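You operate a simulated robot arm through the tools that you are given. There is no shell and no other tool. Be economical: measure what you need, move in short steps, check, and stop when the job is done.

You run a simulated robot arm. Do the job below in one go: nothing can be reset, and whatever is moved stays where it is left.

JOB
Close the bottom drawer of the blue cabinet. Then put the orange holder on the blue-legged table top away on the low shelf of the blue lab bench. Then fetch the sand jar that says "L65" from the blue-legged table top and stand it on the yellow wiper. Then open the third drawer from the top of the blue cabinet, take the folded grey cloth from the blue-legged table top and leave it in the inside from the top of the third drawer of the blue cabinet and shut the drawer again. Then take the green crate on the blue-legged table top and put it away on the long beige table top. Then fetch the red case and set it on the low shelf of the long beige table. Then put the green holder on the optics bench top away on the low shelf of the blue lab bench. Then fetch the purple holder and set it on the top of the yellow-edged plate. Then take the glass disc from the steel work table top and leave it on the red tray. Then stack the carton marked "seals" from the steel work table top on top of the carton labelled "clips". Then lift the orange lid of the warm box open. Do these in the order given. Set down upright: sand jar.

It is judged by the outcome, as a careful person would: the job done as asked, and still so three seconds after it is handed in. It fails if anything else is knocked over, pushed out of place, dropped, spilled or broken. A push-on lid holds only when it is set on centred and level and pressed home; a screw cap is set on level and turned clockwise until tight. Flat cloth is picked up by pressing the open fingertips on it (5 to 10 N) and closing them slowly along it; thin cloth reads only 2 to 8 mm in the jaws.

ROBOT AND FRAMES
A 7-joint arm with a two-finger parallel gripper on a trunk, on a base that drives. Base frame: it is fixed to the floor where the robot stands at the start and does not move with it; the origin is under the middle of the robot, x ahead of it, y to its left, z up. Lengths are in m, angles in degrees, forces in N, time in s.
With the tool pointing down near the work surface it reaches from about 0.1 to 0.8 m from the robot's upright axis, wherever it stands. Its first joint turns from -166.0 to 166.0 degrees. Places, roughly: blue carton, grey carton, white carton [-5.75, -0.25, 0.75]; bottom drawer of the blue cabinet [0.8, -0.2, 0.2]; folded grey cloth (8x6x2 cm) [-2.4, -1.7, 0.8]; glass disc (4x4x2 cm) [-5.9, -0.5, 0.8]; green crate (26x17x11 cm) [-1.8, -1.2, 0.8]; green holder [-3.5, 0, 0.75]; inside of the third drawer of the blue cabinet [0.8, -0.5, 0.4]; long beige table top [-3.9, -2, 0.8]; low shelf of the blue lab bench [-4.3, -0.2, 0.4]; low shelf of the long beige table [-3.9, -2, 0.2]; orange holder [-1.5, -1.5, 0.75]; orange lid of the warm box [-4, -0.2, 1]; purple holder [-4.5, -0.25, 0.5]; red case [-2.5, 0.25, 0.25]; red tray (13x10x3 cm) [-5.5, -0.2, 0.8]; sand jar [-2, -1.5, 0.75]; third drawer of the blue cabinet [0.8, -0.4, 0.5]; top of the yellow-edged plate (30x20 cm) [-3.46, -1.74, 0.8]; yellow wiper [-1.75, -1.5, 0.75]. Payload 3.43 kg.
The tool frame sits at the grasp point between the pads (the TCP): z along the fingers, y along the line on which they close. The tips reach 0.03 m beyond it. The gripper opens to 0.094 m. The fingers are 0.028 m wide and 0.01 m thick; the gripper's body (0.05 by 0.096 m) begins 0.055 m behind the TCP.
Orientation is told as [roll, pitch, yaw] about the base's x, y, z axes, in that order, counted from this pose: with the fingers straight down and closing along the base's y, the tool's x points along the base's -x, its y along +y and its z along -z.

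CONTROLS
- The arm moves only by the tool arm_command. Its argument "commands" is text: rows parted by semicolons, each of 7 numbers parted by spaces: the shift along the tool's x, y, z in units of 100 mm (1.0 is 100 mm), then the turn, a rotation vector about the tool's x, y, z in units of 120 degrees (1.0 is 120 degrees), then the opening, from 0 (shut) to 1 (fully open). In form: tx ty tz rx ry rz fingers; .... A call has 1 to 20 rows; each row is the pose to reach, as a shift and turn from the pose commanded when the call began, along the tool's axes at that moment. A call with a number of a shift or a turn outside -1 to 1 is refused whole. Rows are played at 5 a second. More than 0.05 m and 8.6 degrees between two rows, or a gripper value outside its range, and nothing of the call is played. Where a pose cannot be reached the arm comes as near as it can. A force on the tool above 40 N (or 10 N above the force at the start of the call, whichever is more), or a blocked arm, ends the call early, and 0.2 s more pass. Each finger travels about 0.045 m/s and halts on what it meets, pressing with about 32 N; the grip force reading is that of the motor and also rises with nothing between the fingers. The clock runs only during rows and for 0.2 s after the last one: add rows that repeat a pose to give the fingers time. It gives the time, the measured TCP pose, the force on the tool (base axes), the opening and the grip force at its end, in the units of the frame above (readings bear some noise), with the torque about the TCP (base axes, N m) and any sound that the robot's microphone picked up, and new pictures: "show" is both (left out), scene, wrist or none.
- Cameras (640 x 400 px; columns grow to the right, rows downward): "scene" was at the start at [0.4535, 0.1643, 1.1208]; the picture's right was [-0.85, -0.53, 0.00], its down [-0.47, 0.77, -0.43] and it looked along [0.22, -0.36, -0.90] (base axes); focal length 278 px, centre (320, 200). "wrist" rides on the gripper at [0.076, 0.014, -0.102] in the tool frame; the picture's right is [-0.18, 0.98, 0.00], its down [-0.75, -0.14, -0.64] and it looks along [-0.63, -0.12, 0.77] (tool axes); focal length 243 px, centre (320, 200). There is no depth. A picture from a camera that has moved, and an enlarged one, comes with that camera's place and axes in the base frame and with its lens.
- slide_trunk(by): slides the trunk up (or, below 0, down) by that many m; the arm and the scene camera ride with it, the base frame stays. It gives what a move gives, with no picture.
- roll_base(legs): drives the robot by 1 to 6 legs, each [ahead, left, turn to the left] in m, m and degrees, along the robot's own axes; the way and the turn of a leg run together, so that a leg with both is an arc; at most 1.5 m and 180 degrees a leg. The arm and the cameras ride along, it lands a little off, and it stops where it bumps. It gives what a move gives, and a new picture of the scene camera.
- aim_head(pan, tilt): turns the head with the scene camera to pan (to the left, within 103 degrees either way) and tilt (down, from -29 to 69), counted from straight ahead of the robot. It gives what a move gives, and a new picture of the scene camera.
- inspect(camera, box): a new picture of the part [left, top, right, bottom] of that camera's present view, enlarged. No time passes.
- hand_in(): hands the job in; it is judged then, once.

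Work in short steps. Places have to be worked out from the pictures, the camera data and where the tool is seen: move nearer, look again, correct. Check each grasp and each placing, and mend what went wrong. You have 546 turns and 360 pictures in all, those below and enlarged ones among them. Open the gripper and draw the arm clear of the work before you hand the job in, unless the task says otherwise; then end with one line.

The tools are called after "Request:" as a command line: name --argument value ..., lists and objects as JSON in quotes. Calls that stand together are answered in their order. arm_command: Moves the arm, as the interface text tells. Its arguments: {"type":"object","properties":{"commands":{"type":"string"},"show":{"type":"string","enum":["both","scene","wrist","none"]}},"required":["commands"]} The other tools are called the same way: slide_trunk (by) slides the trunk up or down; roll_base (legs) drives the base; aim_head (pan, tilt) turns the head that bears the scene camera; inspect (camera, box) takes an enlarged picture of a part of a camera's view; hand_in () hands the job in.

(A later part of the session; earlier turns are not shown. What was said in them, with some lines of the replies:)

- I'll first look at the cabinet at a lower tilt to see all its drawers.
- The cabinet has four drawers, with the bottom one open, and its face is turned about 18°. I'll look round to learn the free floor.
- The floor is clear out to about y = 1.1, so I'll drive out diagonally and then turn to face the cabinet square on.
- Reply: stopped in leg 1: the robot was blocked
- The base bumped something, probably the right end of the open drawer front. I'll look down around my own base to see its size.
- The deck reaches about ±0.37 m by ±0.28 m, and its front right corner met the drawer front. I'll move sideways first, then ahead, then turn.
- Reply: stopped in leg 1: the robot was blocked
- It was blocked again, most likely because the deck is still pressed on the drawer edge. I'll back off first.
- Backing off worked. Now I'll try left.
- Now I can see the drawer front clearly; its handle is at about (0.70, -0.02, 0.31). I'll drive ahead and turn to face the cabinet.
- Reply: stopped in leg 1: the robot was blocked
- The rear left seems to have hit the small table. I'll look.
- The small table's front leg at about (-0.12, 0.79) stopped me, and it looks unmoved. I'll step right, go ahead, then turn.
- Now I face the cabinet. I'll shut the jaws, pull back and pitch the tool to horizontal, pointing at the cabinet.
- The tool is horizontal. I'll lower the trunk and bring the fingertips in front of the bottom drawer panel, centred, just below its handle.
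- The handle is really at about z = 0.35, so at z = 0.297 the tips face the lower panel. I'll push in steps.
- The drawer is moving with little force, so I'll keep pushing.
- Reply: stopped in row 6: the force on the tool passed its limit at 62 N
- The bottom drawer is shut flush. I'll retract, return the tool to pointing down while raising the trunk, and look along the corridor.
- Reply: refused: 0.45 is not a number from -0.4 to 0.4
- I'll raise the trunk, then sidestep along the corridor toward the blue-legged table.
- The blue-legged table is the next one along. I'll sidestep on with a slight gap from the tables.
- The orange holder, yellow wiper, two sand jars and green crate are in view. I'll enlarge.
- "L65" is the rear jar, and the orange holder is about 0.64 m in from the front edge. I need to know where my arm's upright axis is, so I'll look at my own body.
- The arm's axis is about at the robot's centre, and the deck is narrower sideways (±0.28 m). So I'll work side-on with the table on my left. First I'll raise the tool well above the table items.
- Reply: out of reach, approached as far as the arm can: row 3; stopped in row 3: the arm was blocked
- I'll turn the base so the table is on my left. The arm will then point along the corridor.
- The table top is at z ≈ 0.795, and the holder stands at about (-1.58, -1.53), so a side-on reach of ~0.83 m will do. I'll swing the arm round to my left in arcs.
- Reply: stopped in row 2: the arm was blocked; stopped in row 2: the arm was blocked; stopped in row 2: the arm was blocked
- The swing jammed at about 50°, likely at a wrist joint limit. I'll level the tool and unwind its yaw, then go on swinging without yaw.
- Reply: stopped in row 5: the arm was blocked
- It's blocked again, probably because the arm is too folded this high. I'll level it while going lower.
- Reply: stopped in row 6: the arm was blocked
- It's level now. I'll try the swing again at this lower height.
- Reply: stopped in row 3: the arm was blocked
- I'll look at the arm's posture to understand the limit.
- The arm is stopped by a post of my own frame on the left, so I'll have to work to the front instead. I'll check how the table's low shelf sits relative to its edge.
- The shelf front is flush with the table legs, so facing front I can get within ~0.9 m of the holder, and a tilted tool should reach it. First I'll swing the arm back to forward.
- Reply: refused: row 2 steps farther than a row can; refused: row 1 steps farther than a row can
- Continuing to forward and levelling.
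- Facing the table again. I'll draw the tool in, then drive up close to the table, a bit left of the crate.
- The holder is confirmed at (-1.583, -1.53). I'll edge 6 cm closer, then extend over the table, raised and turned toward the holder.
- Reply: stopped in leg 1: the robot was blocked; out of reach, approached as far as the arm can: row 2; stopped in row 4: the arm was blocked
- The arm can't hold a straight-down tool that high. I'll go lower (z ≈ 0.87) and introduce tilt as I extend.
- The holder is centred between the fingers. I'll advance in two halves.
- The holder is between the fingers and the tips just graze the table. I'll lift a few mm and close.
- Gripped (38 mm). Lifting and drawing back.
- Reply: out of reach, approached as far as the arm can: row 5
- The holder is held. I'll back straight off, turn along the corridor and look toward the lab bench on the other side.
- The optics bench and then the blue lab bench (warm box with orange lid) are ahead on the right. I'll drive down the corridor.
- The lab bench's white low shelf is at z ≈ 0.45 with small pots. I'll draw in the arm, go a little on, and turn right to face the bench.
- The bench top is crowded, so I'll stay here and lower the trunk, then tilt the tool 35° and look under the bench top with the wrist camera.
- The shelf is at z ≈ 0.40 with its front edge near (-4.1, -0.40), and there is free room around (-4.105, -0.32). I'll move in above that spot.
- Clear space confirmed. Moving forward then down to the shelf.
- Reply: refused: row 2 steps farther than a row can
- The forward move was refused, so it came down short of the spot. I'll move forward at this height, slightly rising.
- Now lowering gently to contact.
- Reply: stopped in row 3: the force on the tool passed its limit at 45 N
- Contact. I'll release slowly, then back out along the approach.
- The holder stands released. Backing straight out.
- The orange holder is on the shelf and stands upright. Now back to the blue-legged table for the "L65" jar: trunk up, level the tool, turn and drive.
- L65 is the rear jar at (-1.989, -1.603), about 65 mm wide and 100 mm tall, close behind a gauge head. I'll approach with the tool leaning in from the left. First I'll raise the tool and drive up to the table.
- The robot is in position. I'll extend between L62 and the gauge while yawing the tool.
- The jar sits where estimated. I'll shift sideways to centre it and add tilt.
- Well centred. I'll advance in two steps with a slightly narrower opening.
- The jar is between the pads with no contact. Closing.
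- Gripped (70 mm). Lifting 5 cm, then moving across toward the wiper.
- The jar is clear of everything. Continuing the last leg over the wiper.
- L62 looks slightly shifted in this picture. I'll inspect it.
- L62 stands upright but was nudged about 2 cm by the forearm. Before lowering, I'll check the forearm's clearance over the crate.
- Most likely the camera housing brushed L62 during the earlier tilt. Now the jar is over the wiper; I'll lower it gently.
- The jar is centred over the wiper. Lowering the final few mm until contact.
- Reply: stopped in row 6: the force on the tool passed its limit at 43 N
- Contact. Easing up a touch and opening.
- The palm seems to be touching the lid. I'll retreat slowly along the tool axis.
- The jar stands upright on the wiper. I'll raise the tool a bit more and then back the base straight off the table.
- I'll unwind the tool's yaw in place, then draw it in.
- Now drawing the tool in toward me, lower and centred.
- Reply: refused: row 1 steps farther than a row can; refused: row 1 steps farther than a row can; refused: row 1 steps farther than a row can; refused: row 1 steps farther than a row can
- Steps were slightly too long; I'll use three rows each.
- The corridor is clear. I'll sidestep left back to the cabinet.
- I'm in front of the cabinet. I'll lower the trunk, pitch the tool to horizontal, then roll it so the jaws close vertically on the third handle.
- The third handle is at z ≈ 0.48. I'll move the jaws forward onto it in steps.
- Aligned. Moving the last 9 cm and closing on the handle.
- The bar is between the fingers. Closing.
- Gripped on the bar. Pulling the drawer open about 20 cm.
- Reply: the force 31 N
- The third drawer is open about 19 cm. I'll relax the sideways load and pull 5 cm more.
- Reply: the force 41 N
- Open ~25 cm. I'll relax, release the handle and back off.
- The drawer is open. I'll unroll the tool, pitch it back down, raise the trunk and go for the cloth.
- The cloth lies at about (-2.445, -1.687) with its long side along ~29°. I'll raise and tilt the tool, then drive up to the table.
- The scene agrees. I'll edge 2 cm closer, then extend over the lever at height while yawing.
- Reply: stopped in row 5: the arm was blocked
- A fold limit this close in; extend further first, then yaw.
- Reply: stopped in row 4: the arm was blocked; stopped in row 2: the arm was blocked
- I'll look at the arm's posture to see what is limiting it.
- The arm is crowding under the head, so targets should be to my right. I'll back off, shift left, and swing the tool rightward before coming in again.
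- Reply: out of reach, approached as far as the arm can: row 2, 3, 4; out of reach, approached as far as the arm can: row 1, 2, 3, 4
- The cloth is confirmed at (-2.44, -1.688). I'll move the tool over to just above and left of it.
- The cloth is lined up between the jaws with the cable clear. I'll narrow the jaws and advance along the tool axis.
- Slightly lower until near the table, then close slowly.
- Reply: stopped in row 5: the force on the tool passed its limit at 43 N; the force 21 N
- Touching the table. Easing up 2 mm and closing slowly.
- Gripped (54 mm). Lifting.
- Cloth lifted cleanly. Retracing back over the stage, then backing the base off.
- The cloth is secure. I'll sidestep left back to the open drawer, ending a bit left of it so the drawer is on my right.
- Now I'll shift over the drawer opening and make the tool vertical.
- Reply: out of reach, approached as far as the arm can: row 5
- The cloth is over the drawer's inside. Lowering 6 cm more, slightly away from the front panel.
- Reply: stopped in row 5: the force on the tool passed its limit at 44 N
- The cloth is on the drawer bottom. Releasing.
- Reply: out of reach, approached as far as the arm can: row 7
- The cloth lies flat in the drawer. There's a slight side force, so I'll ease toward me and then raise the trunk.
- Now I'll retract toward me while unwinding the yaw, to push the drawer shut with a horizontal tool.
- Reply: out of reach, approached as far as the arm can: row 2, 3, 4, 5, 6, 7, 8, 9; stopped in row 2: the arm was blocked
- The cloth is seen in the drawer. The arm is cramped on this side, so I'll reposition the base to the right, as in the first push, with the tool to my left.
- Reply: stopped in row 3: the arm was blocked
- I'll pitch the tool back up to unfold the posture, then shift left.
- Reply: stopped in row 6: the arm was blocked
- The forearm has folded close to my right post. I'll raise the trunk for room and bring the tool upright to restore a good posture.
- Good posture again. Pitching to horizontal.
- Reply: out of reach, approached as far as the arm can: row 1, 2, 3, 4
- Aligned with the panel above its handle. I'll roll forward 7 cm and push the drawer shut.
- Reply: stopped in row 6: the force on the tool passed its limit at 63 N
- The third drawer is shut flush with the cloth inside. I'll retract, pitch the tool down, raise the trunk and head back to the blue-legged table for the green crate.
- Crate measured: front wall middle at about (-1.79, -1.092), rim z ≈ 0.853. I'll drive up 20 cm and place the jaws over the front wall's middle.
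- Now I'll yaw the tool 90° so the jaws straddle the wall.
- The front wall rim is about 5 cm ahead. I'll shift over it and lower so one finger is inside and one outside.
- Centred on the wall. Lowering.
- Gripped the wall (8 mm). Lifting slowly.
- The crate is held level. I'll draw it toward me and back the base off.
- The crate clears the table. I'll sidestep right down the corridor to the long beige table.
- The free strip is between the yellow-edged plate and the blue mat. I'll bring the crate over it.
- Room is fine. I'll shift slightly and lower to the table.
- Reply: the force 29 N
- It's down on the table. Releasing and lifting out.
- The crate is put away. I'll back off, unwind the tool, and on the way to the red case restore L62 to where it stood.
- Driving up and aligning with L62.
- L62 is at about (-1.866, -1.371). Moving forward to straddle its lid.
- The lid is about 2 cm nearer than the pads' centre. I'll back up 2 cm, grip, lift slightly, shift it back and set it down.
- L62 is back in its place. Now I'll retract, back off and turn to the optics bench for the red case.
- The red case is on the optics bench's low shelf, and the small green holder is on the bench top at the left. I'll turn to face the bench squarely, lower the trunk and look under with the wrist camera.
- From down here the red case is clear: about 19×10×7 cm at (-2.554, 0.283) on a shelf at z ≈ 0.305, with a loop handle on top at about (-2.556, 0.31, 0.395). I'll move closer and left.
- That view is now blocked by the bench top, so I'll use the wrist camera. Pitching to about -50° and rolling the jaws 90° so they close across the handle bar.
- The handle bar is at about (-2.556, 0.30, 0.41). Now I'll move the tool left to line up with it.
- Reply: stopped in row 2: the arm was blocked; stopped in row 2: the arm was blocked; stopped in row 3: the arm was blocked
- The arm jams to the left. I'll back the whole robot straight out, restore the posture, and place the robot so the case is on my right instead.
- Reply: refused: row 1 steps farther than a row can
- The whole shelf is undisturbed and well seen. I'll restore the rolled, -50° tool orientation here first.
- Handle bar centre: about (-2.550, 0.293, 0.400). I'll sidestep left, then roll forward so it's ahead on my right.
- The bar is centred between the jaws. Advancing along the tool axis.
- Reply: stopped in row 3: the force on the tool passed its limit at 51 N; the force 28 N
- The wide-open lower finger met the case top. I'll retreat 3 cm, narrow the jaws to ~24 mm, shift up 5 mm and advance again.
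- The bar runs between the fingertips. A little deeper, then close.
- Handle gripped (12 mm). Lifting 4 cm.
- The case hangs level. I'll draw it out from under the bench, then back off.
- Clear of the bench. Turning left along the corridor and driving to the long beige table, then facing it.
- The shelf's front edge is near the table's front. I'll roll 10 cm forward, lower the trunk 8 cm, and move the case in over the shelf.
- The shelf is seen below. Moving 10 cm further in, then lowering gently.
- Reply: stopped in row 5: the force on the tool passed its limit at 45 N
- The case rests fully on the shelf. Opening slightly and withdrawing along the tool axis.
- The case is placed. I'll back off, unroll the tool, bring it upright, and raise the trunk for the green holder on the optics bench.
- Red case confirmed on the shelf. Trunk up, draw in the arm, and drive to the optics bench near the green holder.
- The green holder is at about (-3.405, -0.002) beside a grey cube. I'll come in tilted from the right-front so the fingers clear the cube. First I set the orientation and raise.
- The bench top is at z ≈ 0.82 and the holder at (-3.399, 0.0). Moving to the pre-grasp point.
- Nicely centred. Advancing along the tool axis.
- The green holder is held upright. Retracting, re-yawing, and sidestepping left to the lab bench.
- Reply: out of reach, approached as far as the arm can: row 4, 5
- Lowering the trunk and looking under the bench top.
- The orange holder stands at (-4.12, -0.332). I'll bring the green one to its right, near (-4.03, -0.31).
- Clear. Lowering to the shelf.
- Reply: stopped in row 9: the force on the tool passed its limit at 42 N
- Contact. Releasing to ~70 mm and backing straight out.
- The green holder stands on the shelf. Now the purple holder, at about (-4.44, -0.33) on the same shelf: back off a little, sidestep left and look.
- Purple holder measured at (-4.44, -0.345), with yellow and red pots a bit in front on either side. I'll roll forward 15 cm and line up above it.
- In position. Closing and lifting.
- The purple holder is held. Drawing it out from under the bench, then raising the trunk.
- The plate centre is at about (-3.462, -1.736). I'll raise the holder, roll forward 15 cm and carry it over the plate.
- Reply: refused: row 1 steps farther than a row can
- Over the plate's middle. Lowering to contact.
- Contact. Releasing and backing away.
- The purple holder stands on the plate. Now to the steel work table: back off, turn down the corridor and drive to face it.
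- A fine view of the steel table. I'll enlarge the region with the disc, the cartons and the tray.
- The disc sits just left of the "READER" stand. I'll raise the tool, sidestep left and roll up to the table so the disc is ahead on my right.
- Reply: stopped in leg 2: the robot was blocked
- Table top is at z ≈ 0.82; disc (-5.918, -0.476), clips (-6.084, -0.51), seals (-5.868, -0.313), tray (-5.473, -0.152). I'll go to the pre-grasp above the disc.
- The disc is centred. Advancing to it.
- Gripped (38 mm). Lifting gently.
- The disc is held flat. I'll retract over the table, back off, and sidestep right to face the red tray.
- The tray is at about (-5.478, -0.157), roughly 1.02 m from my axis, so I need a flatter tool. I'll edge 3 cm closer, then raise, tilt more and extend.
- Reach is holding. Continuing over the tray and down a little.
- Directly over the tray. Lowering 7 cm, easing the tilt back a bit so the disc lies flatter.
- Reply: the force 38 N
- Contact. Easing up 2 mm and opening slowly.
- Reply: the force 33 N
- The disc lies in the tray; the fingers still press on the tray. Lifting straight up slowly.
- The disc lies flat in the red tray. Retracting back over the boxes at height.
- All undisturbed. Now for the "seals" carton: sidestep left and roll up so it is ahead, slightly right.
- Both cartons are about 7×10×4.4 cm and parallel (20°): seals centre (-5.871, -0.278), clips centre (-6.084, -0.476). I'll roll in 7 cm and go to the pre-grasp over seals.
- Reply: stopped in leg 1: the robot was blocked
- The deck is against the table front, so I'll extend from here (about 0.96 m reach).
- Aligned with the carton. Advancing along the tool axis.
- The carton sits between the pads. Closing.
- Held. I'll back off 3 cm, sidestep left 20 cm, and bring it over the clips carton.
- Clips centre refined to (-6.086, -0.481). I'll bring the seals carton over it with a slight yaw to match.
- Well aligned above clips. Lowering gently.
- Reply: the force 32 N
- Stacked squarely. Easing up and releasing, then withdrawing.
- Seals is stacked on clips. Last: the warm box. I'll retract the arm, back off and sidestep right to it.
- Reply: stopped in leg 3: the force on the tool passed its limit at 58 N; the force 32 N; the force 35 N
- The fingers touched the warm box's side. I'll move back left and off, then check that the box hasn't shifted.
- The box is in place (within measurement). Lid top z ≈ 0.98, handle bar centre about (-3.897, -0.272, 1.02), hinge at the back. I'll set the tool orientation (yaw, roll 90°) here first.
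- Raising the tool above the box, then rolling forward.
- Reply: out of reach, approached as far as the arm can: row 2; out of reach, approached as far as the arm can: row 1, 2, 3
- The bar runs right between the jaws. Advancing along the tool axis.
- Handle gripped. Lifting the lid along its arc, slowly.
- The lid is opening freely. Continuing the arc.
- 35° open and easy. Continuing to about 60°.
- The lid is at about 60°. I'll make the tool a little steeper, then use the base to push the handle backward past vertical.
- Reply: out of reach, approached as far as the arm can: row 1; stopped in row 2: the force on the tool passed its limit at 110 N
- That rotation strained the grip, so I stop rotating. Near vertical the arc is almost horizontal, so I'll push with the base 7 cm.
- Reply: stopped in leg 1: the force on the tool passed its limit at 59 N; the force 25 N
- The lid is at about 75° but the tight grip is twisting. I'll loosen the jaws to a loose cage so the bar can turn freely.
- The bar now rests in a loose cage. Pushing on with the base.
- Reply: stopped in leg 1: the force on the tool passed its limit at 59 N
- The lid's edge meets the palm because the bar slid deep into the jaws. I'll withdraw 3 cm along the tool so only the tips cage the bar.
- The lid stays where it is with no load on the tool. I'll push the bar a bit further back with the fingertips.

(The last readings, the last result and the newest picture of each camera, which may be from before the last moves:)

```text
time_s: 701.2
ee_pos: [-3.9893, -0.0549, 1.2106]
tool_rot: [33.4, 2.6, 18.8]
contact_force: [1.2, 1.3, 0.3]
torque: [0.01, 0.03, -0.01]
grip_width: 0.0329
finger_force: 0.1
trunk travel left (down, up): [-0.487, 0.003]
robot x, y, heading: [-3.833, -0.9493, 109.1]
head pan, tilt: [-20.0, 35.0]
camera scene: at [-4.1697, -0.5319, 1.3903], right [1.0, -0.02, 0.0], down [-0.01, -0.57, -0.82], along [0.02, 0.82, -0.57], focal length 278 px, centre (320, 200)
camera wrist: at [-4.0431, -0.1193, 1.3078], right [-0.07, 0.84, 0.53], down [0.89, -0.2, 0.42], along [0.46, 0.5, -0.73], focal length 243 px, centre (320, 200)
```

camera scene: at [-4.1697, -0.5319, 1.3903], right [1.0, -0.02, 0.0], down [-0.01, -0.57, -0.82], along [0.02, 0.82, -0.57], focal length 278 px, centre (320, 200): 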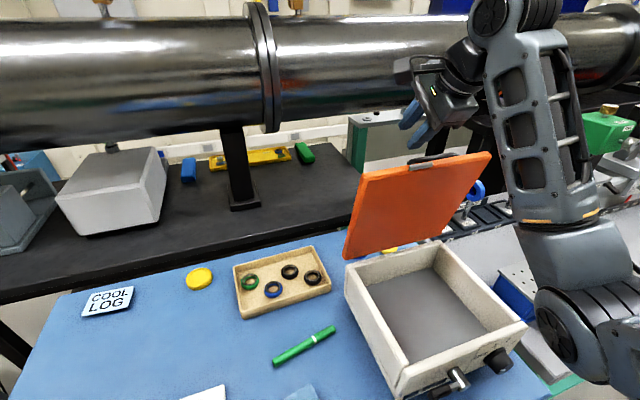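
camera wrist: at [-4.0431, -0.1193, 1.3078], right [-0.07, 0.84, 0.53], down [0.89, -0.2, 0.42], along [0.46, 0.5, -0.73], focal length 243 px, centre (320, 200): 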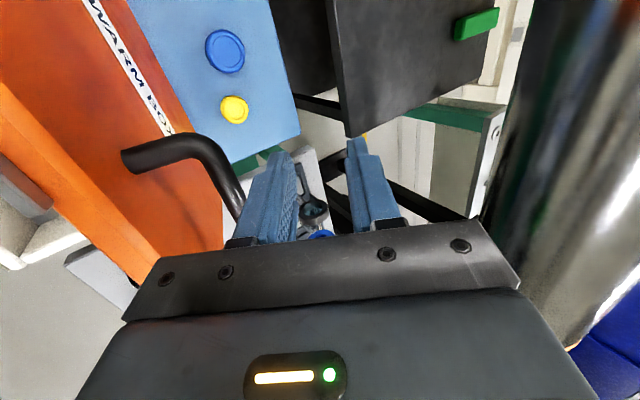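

The tool slipped over the bar and the lid stays open by itself at about 77°. I'll withdraw along the tool axis and then nudge the lid from its underside to see whether it opens further.

Request:
arm_command --commands "0 0 -0.3 0 0 0 0.2; 0 0 -0.6 0 0 0 0; 0 0 -0.8 0 0 0 0; 0 0 -0.8 0 0 0 0" --show "none"

Request:
roll_base --legs '[[-0.16, 0, 0]]'

```text
time_s: 702.2
ee_pos: [-3.9724, -0.0963, 1.2784]
tool_rot: [33.3, 2.7, 18.8]
contact_force: [-0.2, 0.4, 0.6]
torque: [0.01, -0.02, 0.01]
grip_width: 0.0003
finger_force: 32.5
trunk travel left (down, up): [-0.487, 0.003]
robot x, y, heading: [-3.8291, -0.9514, 109.0]
head pan, tilt: [-20.0, 35.0]
```

```text
time_s: 703.6
ee_pos: [-3.9189, -0.2461, 1.2781]
tool_rot: [33.3, 2.7, 18.8]
contact_force: [-0.2, 0.4, -0.1]
torque: [-0.02, -0.03, 0.0]
grip_width: 0.0
finger_force: 32.4
trunk travel left (down, up): [-0.487, 0.003]
robot x, y, heading: [-3.7805, -1.1045, 108.9]
head pan, tilt: [-20.0, 35.0]
camera scene: at [-4.1176, -0.6828, 1.3902], right [1.0, -0.02, 0.0], down [-0.01, -0.57, -0.82], along [0.02, 0.82, -0.57], focal length 278 px, centre (320, 200)
```

scene: 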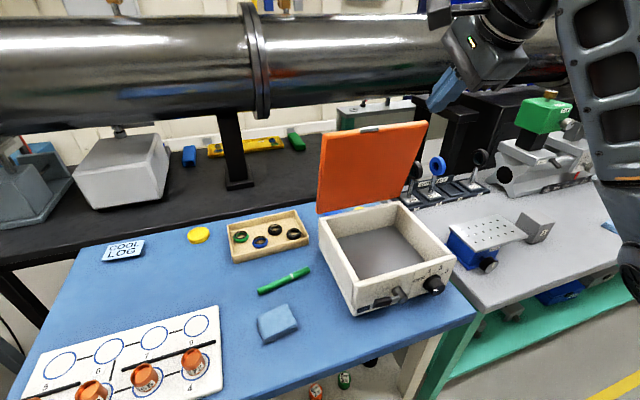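

The lid stands open at about 80° unsupported. I'll lower the closed fingertips on its near side and nudge it gently to see if it goes further.

Request:
arm_command --commands "0.2 -0.15 0.23 0 0 0 0; 0.4 -0.3 0.46 0 0 0 0; 0.5 -0.45 0.69 0 0 0 0; 0.5 -0.6 0.92 0 0 0 0; 0.5 -0.6 0.92 0 0 0 0" --show "none"

Request:
arm_command --commands "0 0.2 0.13 0 0 0 0; 0 0.4 0.26 0 0 0 0; 0 0.55 0.36 0 0 0 0; 0 0.67 0.44 0 0 0 0; 0 0.8 0.53 0 0 0 0" --show "scene"

```text
time_s: 704.8
ee_pos: [-3.9722, -0.2637, 1.1708]
tool_rot: [33.3, 2.7, 18.8]
contact_force: [0.0, 0.4, -0.3]
torque: [0.01, -0.02, 0.01]
grip_width: 0.0003
finger_force: 31.9
trunk travel left (down, up): [-0.487, 0.003]
robot x, y, heading: [-3.7809, -1.1031, 109.0]
head pan, tilt: [-20.0, 35.0]
```

```text
time_s: 706.0
ee_pos: [-4.0028, -0.1743, 1.1695]
tool_rot: [33.3, 2.7, 18.9]
contact_force: [-0.1, 0.3, 0.2]
torque: [-0.01, -0.03, -0.01]
grip_width: 0.0
finger_force: 31.8
trunk travel left (down, up): [-0.487, 0.003]
robot x, y, heading: [-3.7773, -1.1021, 109.2]
head pan, tilt: [-20.0, 35.0]
camera scene: at [-4.1175, -0.683, 1.3902], right [1.0, -0.02, 0.0], down [-0.01, -0.57, -0.82], along [0.02, 0.82, -0.57], focal length 278 px, centre (320, 200)
```

scene: 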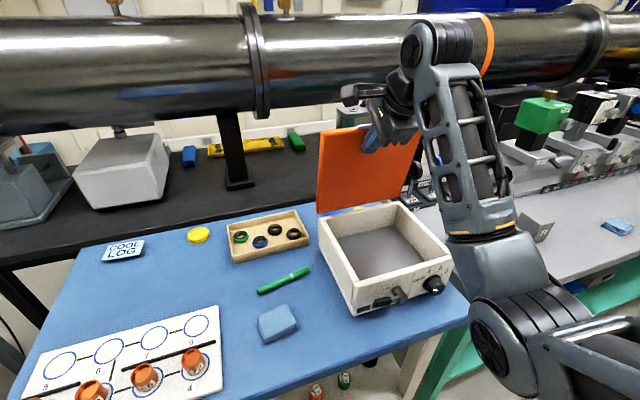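

Request:
arm_command --commands "0 0.08 0.05 0 0 0 0; 0 0.16 0.11 0 0 0 0; 0 0.24 0.16 0 0 0 0; 0 0.32 0.21 0 0 0 0; 0 0.4 0.26 0 0 0 0; 0 0.48 0.32 0 0 0 0; 0 0.56 0.37 0 0 0 0" --show "scene"

```text
time_s: 707.6
ee_pos: [-4.0227, -0.1101, 1.1702]
tool_rot: [33.3, 2.7, 18.8]
contact_force: [3.2, -13.5, 2.2]
torque: [-0.26, -0.09, -0.13]
grip_width: 0.0003
finger_force: 31.8
trunk travel left (down, up): [-0.487, 0.003]
robot x, y, heading: [-3.7769, -1.1014, 108.7]
head pan, tilt: [-20.0, 35.0]
camera scene: at [-4.1174, -0.6835, 1.3905], right [1.0, -0.02, 0.0], down [-0.01, -0.57, -0.82], along [0.02, 0.82, -0.57], focal length 278 px, centre (320, 200)
```

scene: 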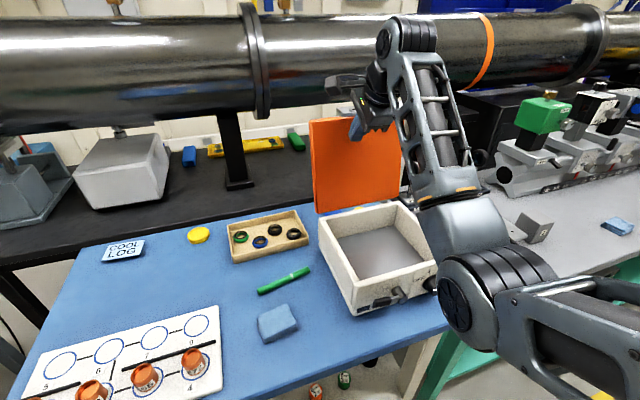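

The lid moved further back, to about vertical. I'll withdraw toward me and check that it stays.

Request:
arm_command --commands "0 -0.25 -0.17 0 0 0 0; 0 -0.5 -0.33 0 0 0 0; 0 -0.8 -0.53 0 0 0 0; 0 -0.8 -0.53 0 0 0 0" --show "none"

Request:
roll_base --legs '[[-0.25, 0, 0]]'

```text
time_s: 708.6
ee_pos: [-3.9931, -0.202, 1.1698]
tool_rot: [33.3, 2.7, 18.8]
contact_force: [-0.6, 0.4, -0.9]
torque: [0.01, 0.01, -0.01]
grip_width: 0.0003
finger_force: 32.1
trunk travel left (down, up): [-0.487, 0.003]
robot x, y, heading: [-3.7802, -1.102, 109.0]
head pan, tilt: [-20.0, 35.0]
```

```text
time_s: 710.0
ee_pos: [-3.9341, -0.3462, 1.1692]
tool_rot: [33.3, 2.7, 18.4]
contact_force: [0.6, 0.7, -1.1]
torque: [-0.03, 0.02, -0.02]
grip_width: 0.0
finger_force: 31.9
trunk travel left (down, up): [-0.487, 0.003]
robot x, y, heading: [-3.7262, -1.2508, 108.4]
head pan, tilt: [-20.0, 35.0]
stopped in leg 1: the robot was blocked; the commanded pose is now the measured one
camera scene: at [-4.0614, -0.8252, 1.39], right [1.0, -0.03, 0.0], down [-0.02, -0.57, -0.82], along [0.02, 0.82, -0.57], focal length 278 px, centre (320, 200)
```

scene: 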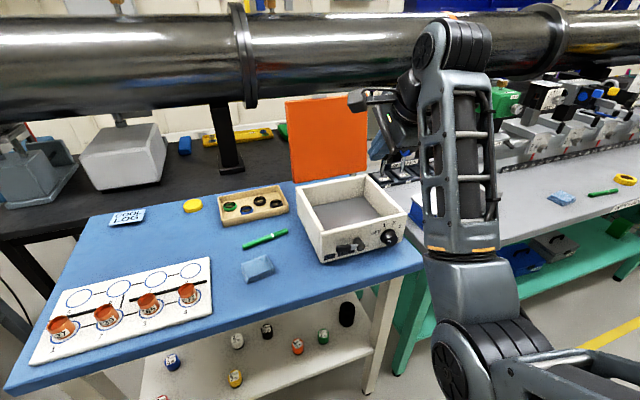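

The lid stays fully open. The base just touched the table behind me, so I'll move forward a bit, pull the arm in, and turn to check the beige table's items.

Request:
roll_base --legs '[[0.08, 0, 0]]'

Request:
arm_command --commands "0 -0.27 -0.18 0 0 0 0; 0 -0.55 -0.36 0 0 0 0; 0 -0.82 -0.54 0 0 0 0" --show "none"

Request:
arm_command --commands "0 -0.27 -0.1 0 0 0 0; 0 -0.55 -0.2 0 0 0 0; 0 -0.82 -0.3 0 0 0 0" --show "none"

Request:
roll_base --legs '[[0.05, 0, 0], [0, 0, 100]]'

Request:
aim_head --pan 60 --tilt 40

```text
time_s: 711.1
ee_pos: [-3.959, -0.2696, 1.1698]
tool_rot: [33.2, 2.7, 18.4]
contact_force: [-0.5, -0.4, 0.1]
torque: [0.01, 0.02, -0.02]
grip_width: 0.0
finger_force: 32.3
trunk travel left (down, up): [-0.487, 0.003]
robot x, y, heading: [-3.7522, -1.1733, 108.2]
head pan, tilt: [-20.0, 35.0]
camera scene: at [-4.0869, -0.7496, 1.3903], right [1.0, -0.03, 0.0], down [-0.02, -0.57, -0.82], along [0.02, 0.82, -0.57], focal length 278 px, centre (320, 200)
```

scene: 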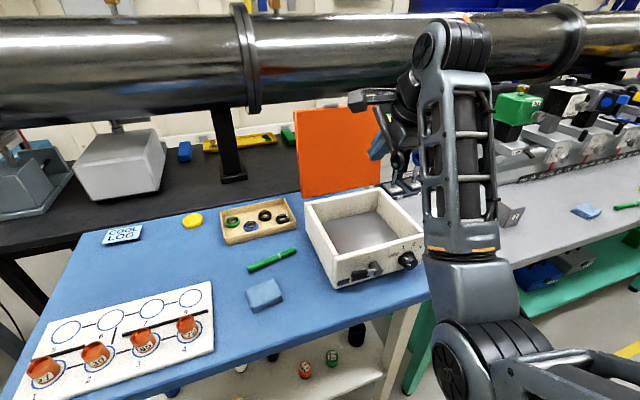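

```text
time_s: 711.9
ee_pos: [-3.9285, -0.3639, 1.1691]
tool_rot: [33.2, 2.7, 18.4]
contact_force: [0.9, -0.3, 0.5]
torque: [0.01, -0.01, -0.01]
grip_width: 0.0002
finger_force: 32.0
trunk travel left (down, up): [-0.487, 0.003]
robot x, y, heading: [-3.7516, -1.1741, 108.2]
head pan, tilt: [-20.0, 35.0]
```

```text
time_s: 712.7
ee_pos: [-3.9036, -0.4438, 1.1496]
tool_rot: [33.3, 2.6, 18.4]
contact_force: [-0.5, 0.0, 0.1]
torque: [-0.01, -0.01, -0.01]
grip_width: 0.0002
finger_force: 32.3
trunk travel left (down, up): [-0.487, 0.003]
robot x, y, heading: [-3.7534, -1.1729, 108.7]
head pan, tilt: [-20.0, 35.0]
```

```text
time_s: 717.9
ee_pos: [-4.4544, -1.4096, 1.1484]
tool_rot: [33.3, 2.7, 119.2]
contact_force: [0.6, 0.0, -0.8]
torque: [-0.04, -0.01, -0.01]
grip_width: 0.0001
finger_force: 32.1
trunk travel left (down, up): [-0.487, 0.003]
robot x, y, heading: [-3.7691, -1.1264, -151.0]
head pan, tilt: [-20.0, 35.0]
camera scene: at [-4.1195, -1.5307, 1.3902], right [-0.16, 0.99, 0.0], down [0.57, 0.09, -0.82], along [-0.81, -0.13, -0.57], focal length 278 px, centre (320, 200)
```

scene: 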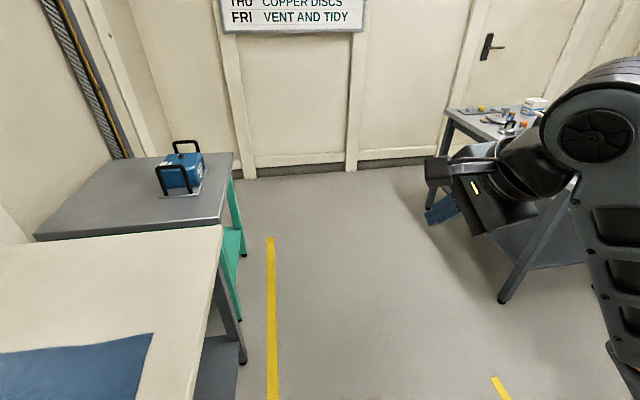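

```text
time_s: 719.4
ee_pos: [-4.454, -1.4092, 1.1499]
tool_rot: [33.3, 2.7, 119.1]
contact_force: [0.0, -0.5, 0.6]
torque: [-0.01, -0.02, -0.02]
grip_width: 0.0
finger_force: 32.0
trunk travel left (down, up): [-0.487, 0.003]
robot x, y, heading: [-3.7684, -1.1269, -150.8]
head pan, tilt: [60.0, 40.0]
camera scene: at [-4.0338, -1.6017, 1.3827], right [-1.0, 0.02, 0.0], down [0.01, 0.64, -0.77], along [-0.01, -0.77, -0.64], focal length 278 px, centre (320, 200)
```

scene: 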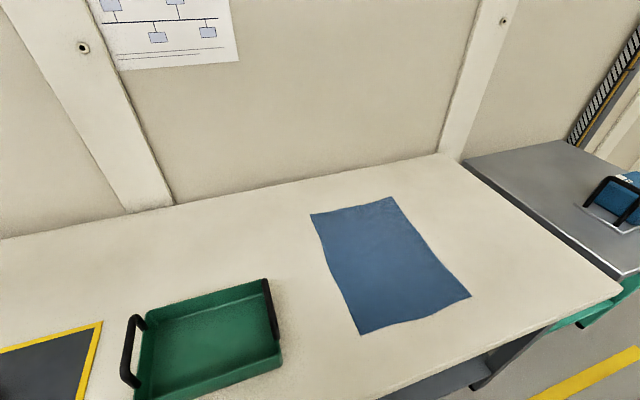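

Request:
aim_head --pan 98 --tilt 40

```text
time_s: 720.4
ee_pos: [-4.4547, -1.4097, 1.1494]
tool_rot: [33.3, 2.7, 119.3]
contact_force: [0.3, 1.2, 0.2]
torque: [0.01, 0.02, 0.02]
grip_width: 0.0
finger_force: 32.3
trunk travel left (down, up): [-0.487, 0.003]
robot x, y, heading: [-3.7695, -1.1241, -151.0]
head pan, tilt: [98.0, 40.0]
camera scene: at [-3.9812, -1.5845, 1.3827], right [-0.8, -0.6, 0.0], down [-0.39, 0.51, -0.77], along [0.46, -0.61, -0.64], focal length 278 px, centre (320, 200)
```

scene: 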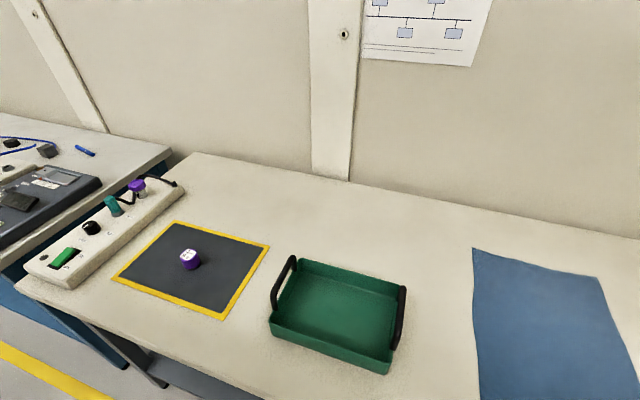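

The purple holder and crate are undisturbed. I'll open the gripper, clear of everything, and hand in.

Request:
arm_command --commands "0 0 0 0 0 0 0.5; 0 0 0 0 0 0 1; 0 0 0 0 0 0 1; 0 0 0 0 0 0 1; 0 0 0 0 0 0 1" --show "none"

Request:
hand_in

```text
time_s: 721.6
ee_pos: [-4.4548, -1.4099, 1.1502]
tool_rot: [33.3, 2.8, 119.2]
contact_force: [-0.3, 0.3, 0.8]
torque: [-0.01, -0.01, -0.02]
grip_width: 0.0938
finger_force: 0.1
trunk travel left (down, up): [-0.487, 0.003]
robot x, y, heading: [-3.767, -1.1229, -150.5]
head pan, tilt: [98.0, 40.0]
```

```text
The job is handed in.
```

All eleven tasks were done in order and the job is handed in; on the way I nudged the L62 jar about 2 cm and put it back by estimate, brushed the warm box (no shift I could measure), and bumped furniture with the base a few times without visible harm.
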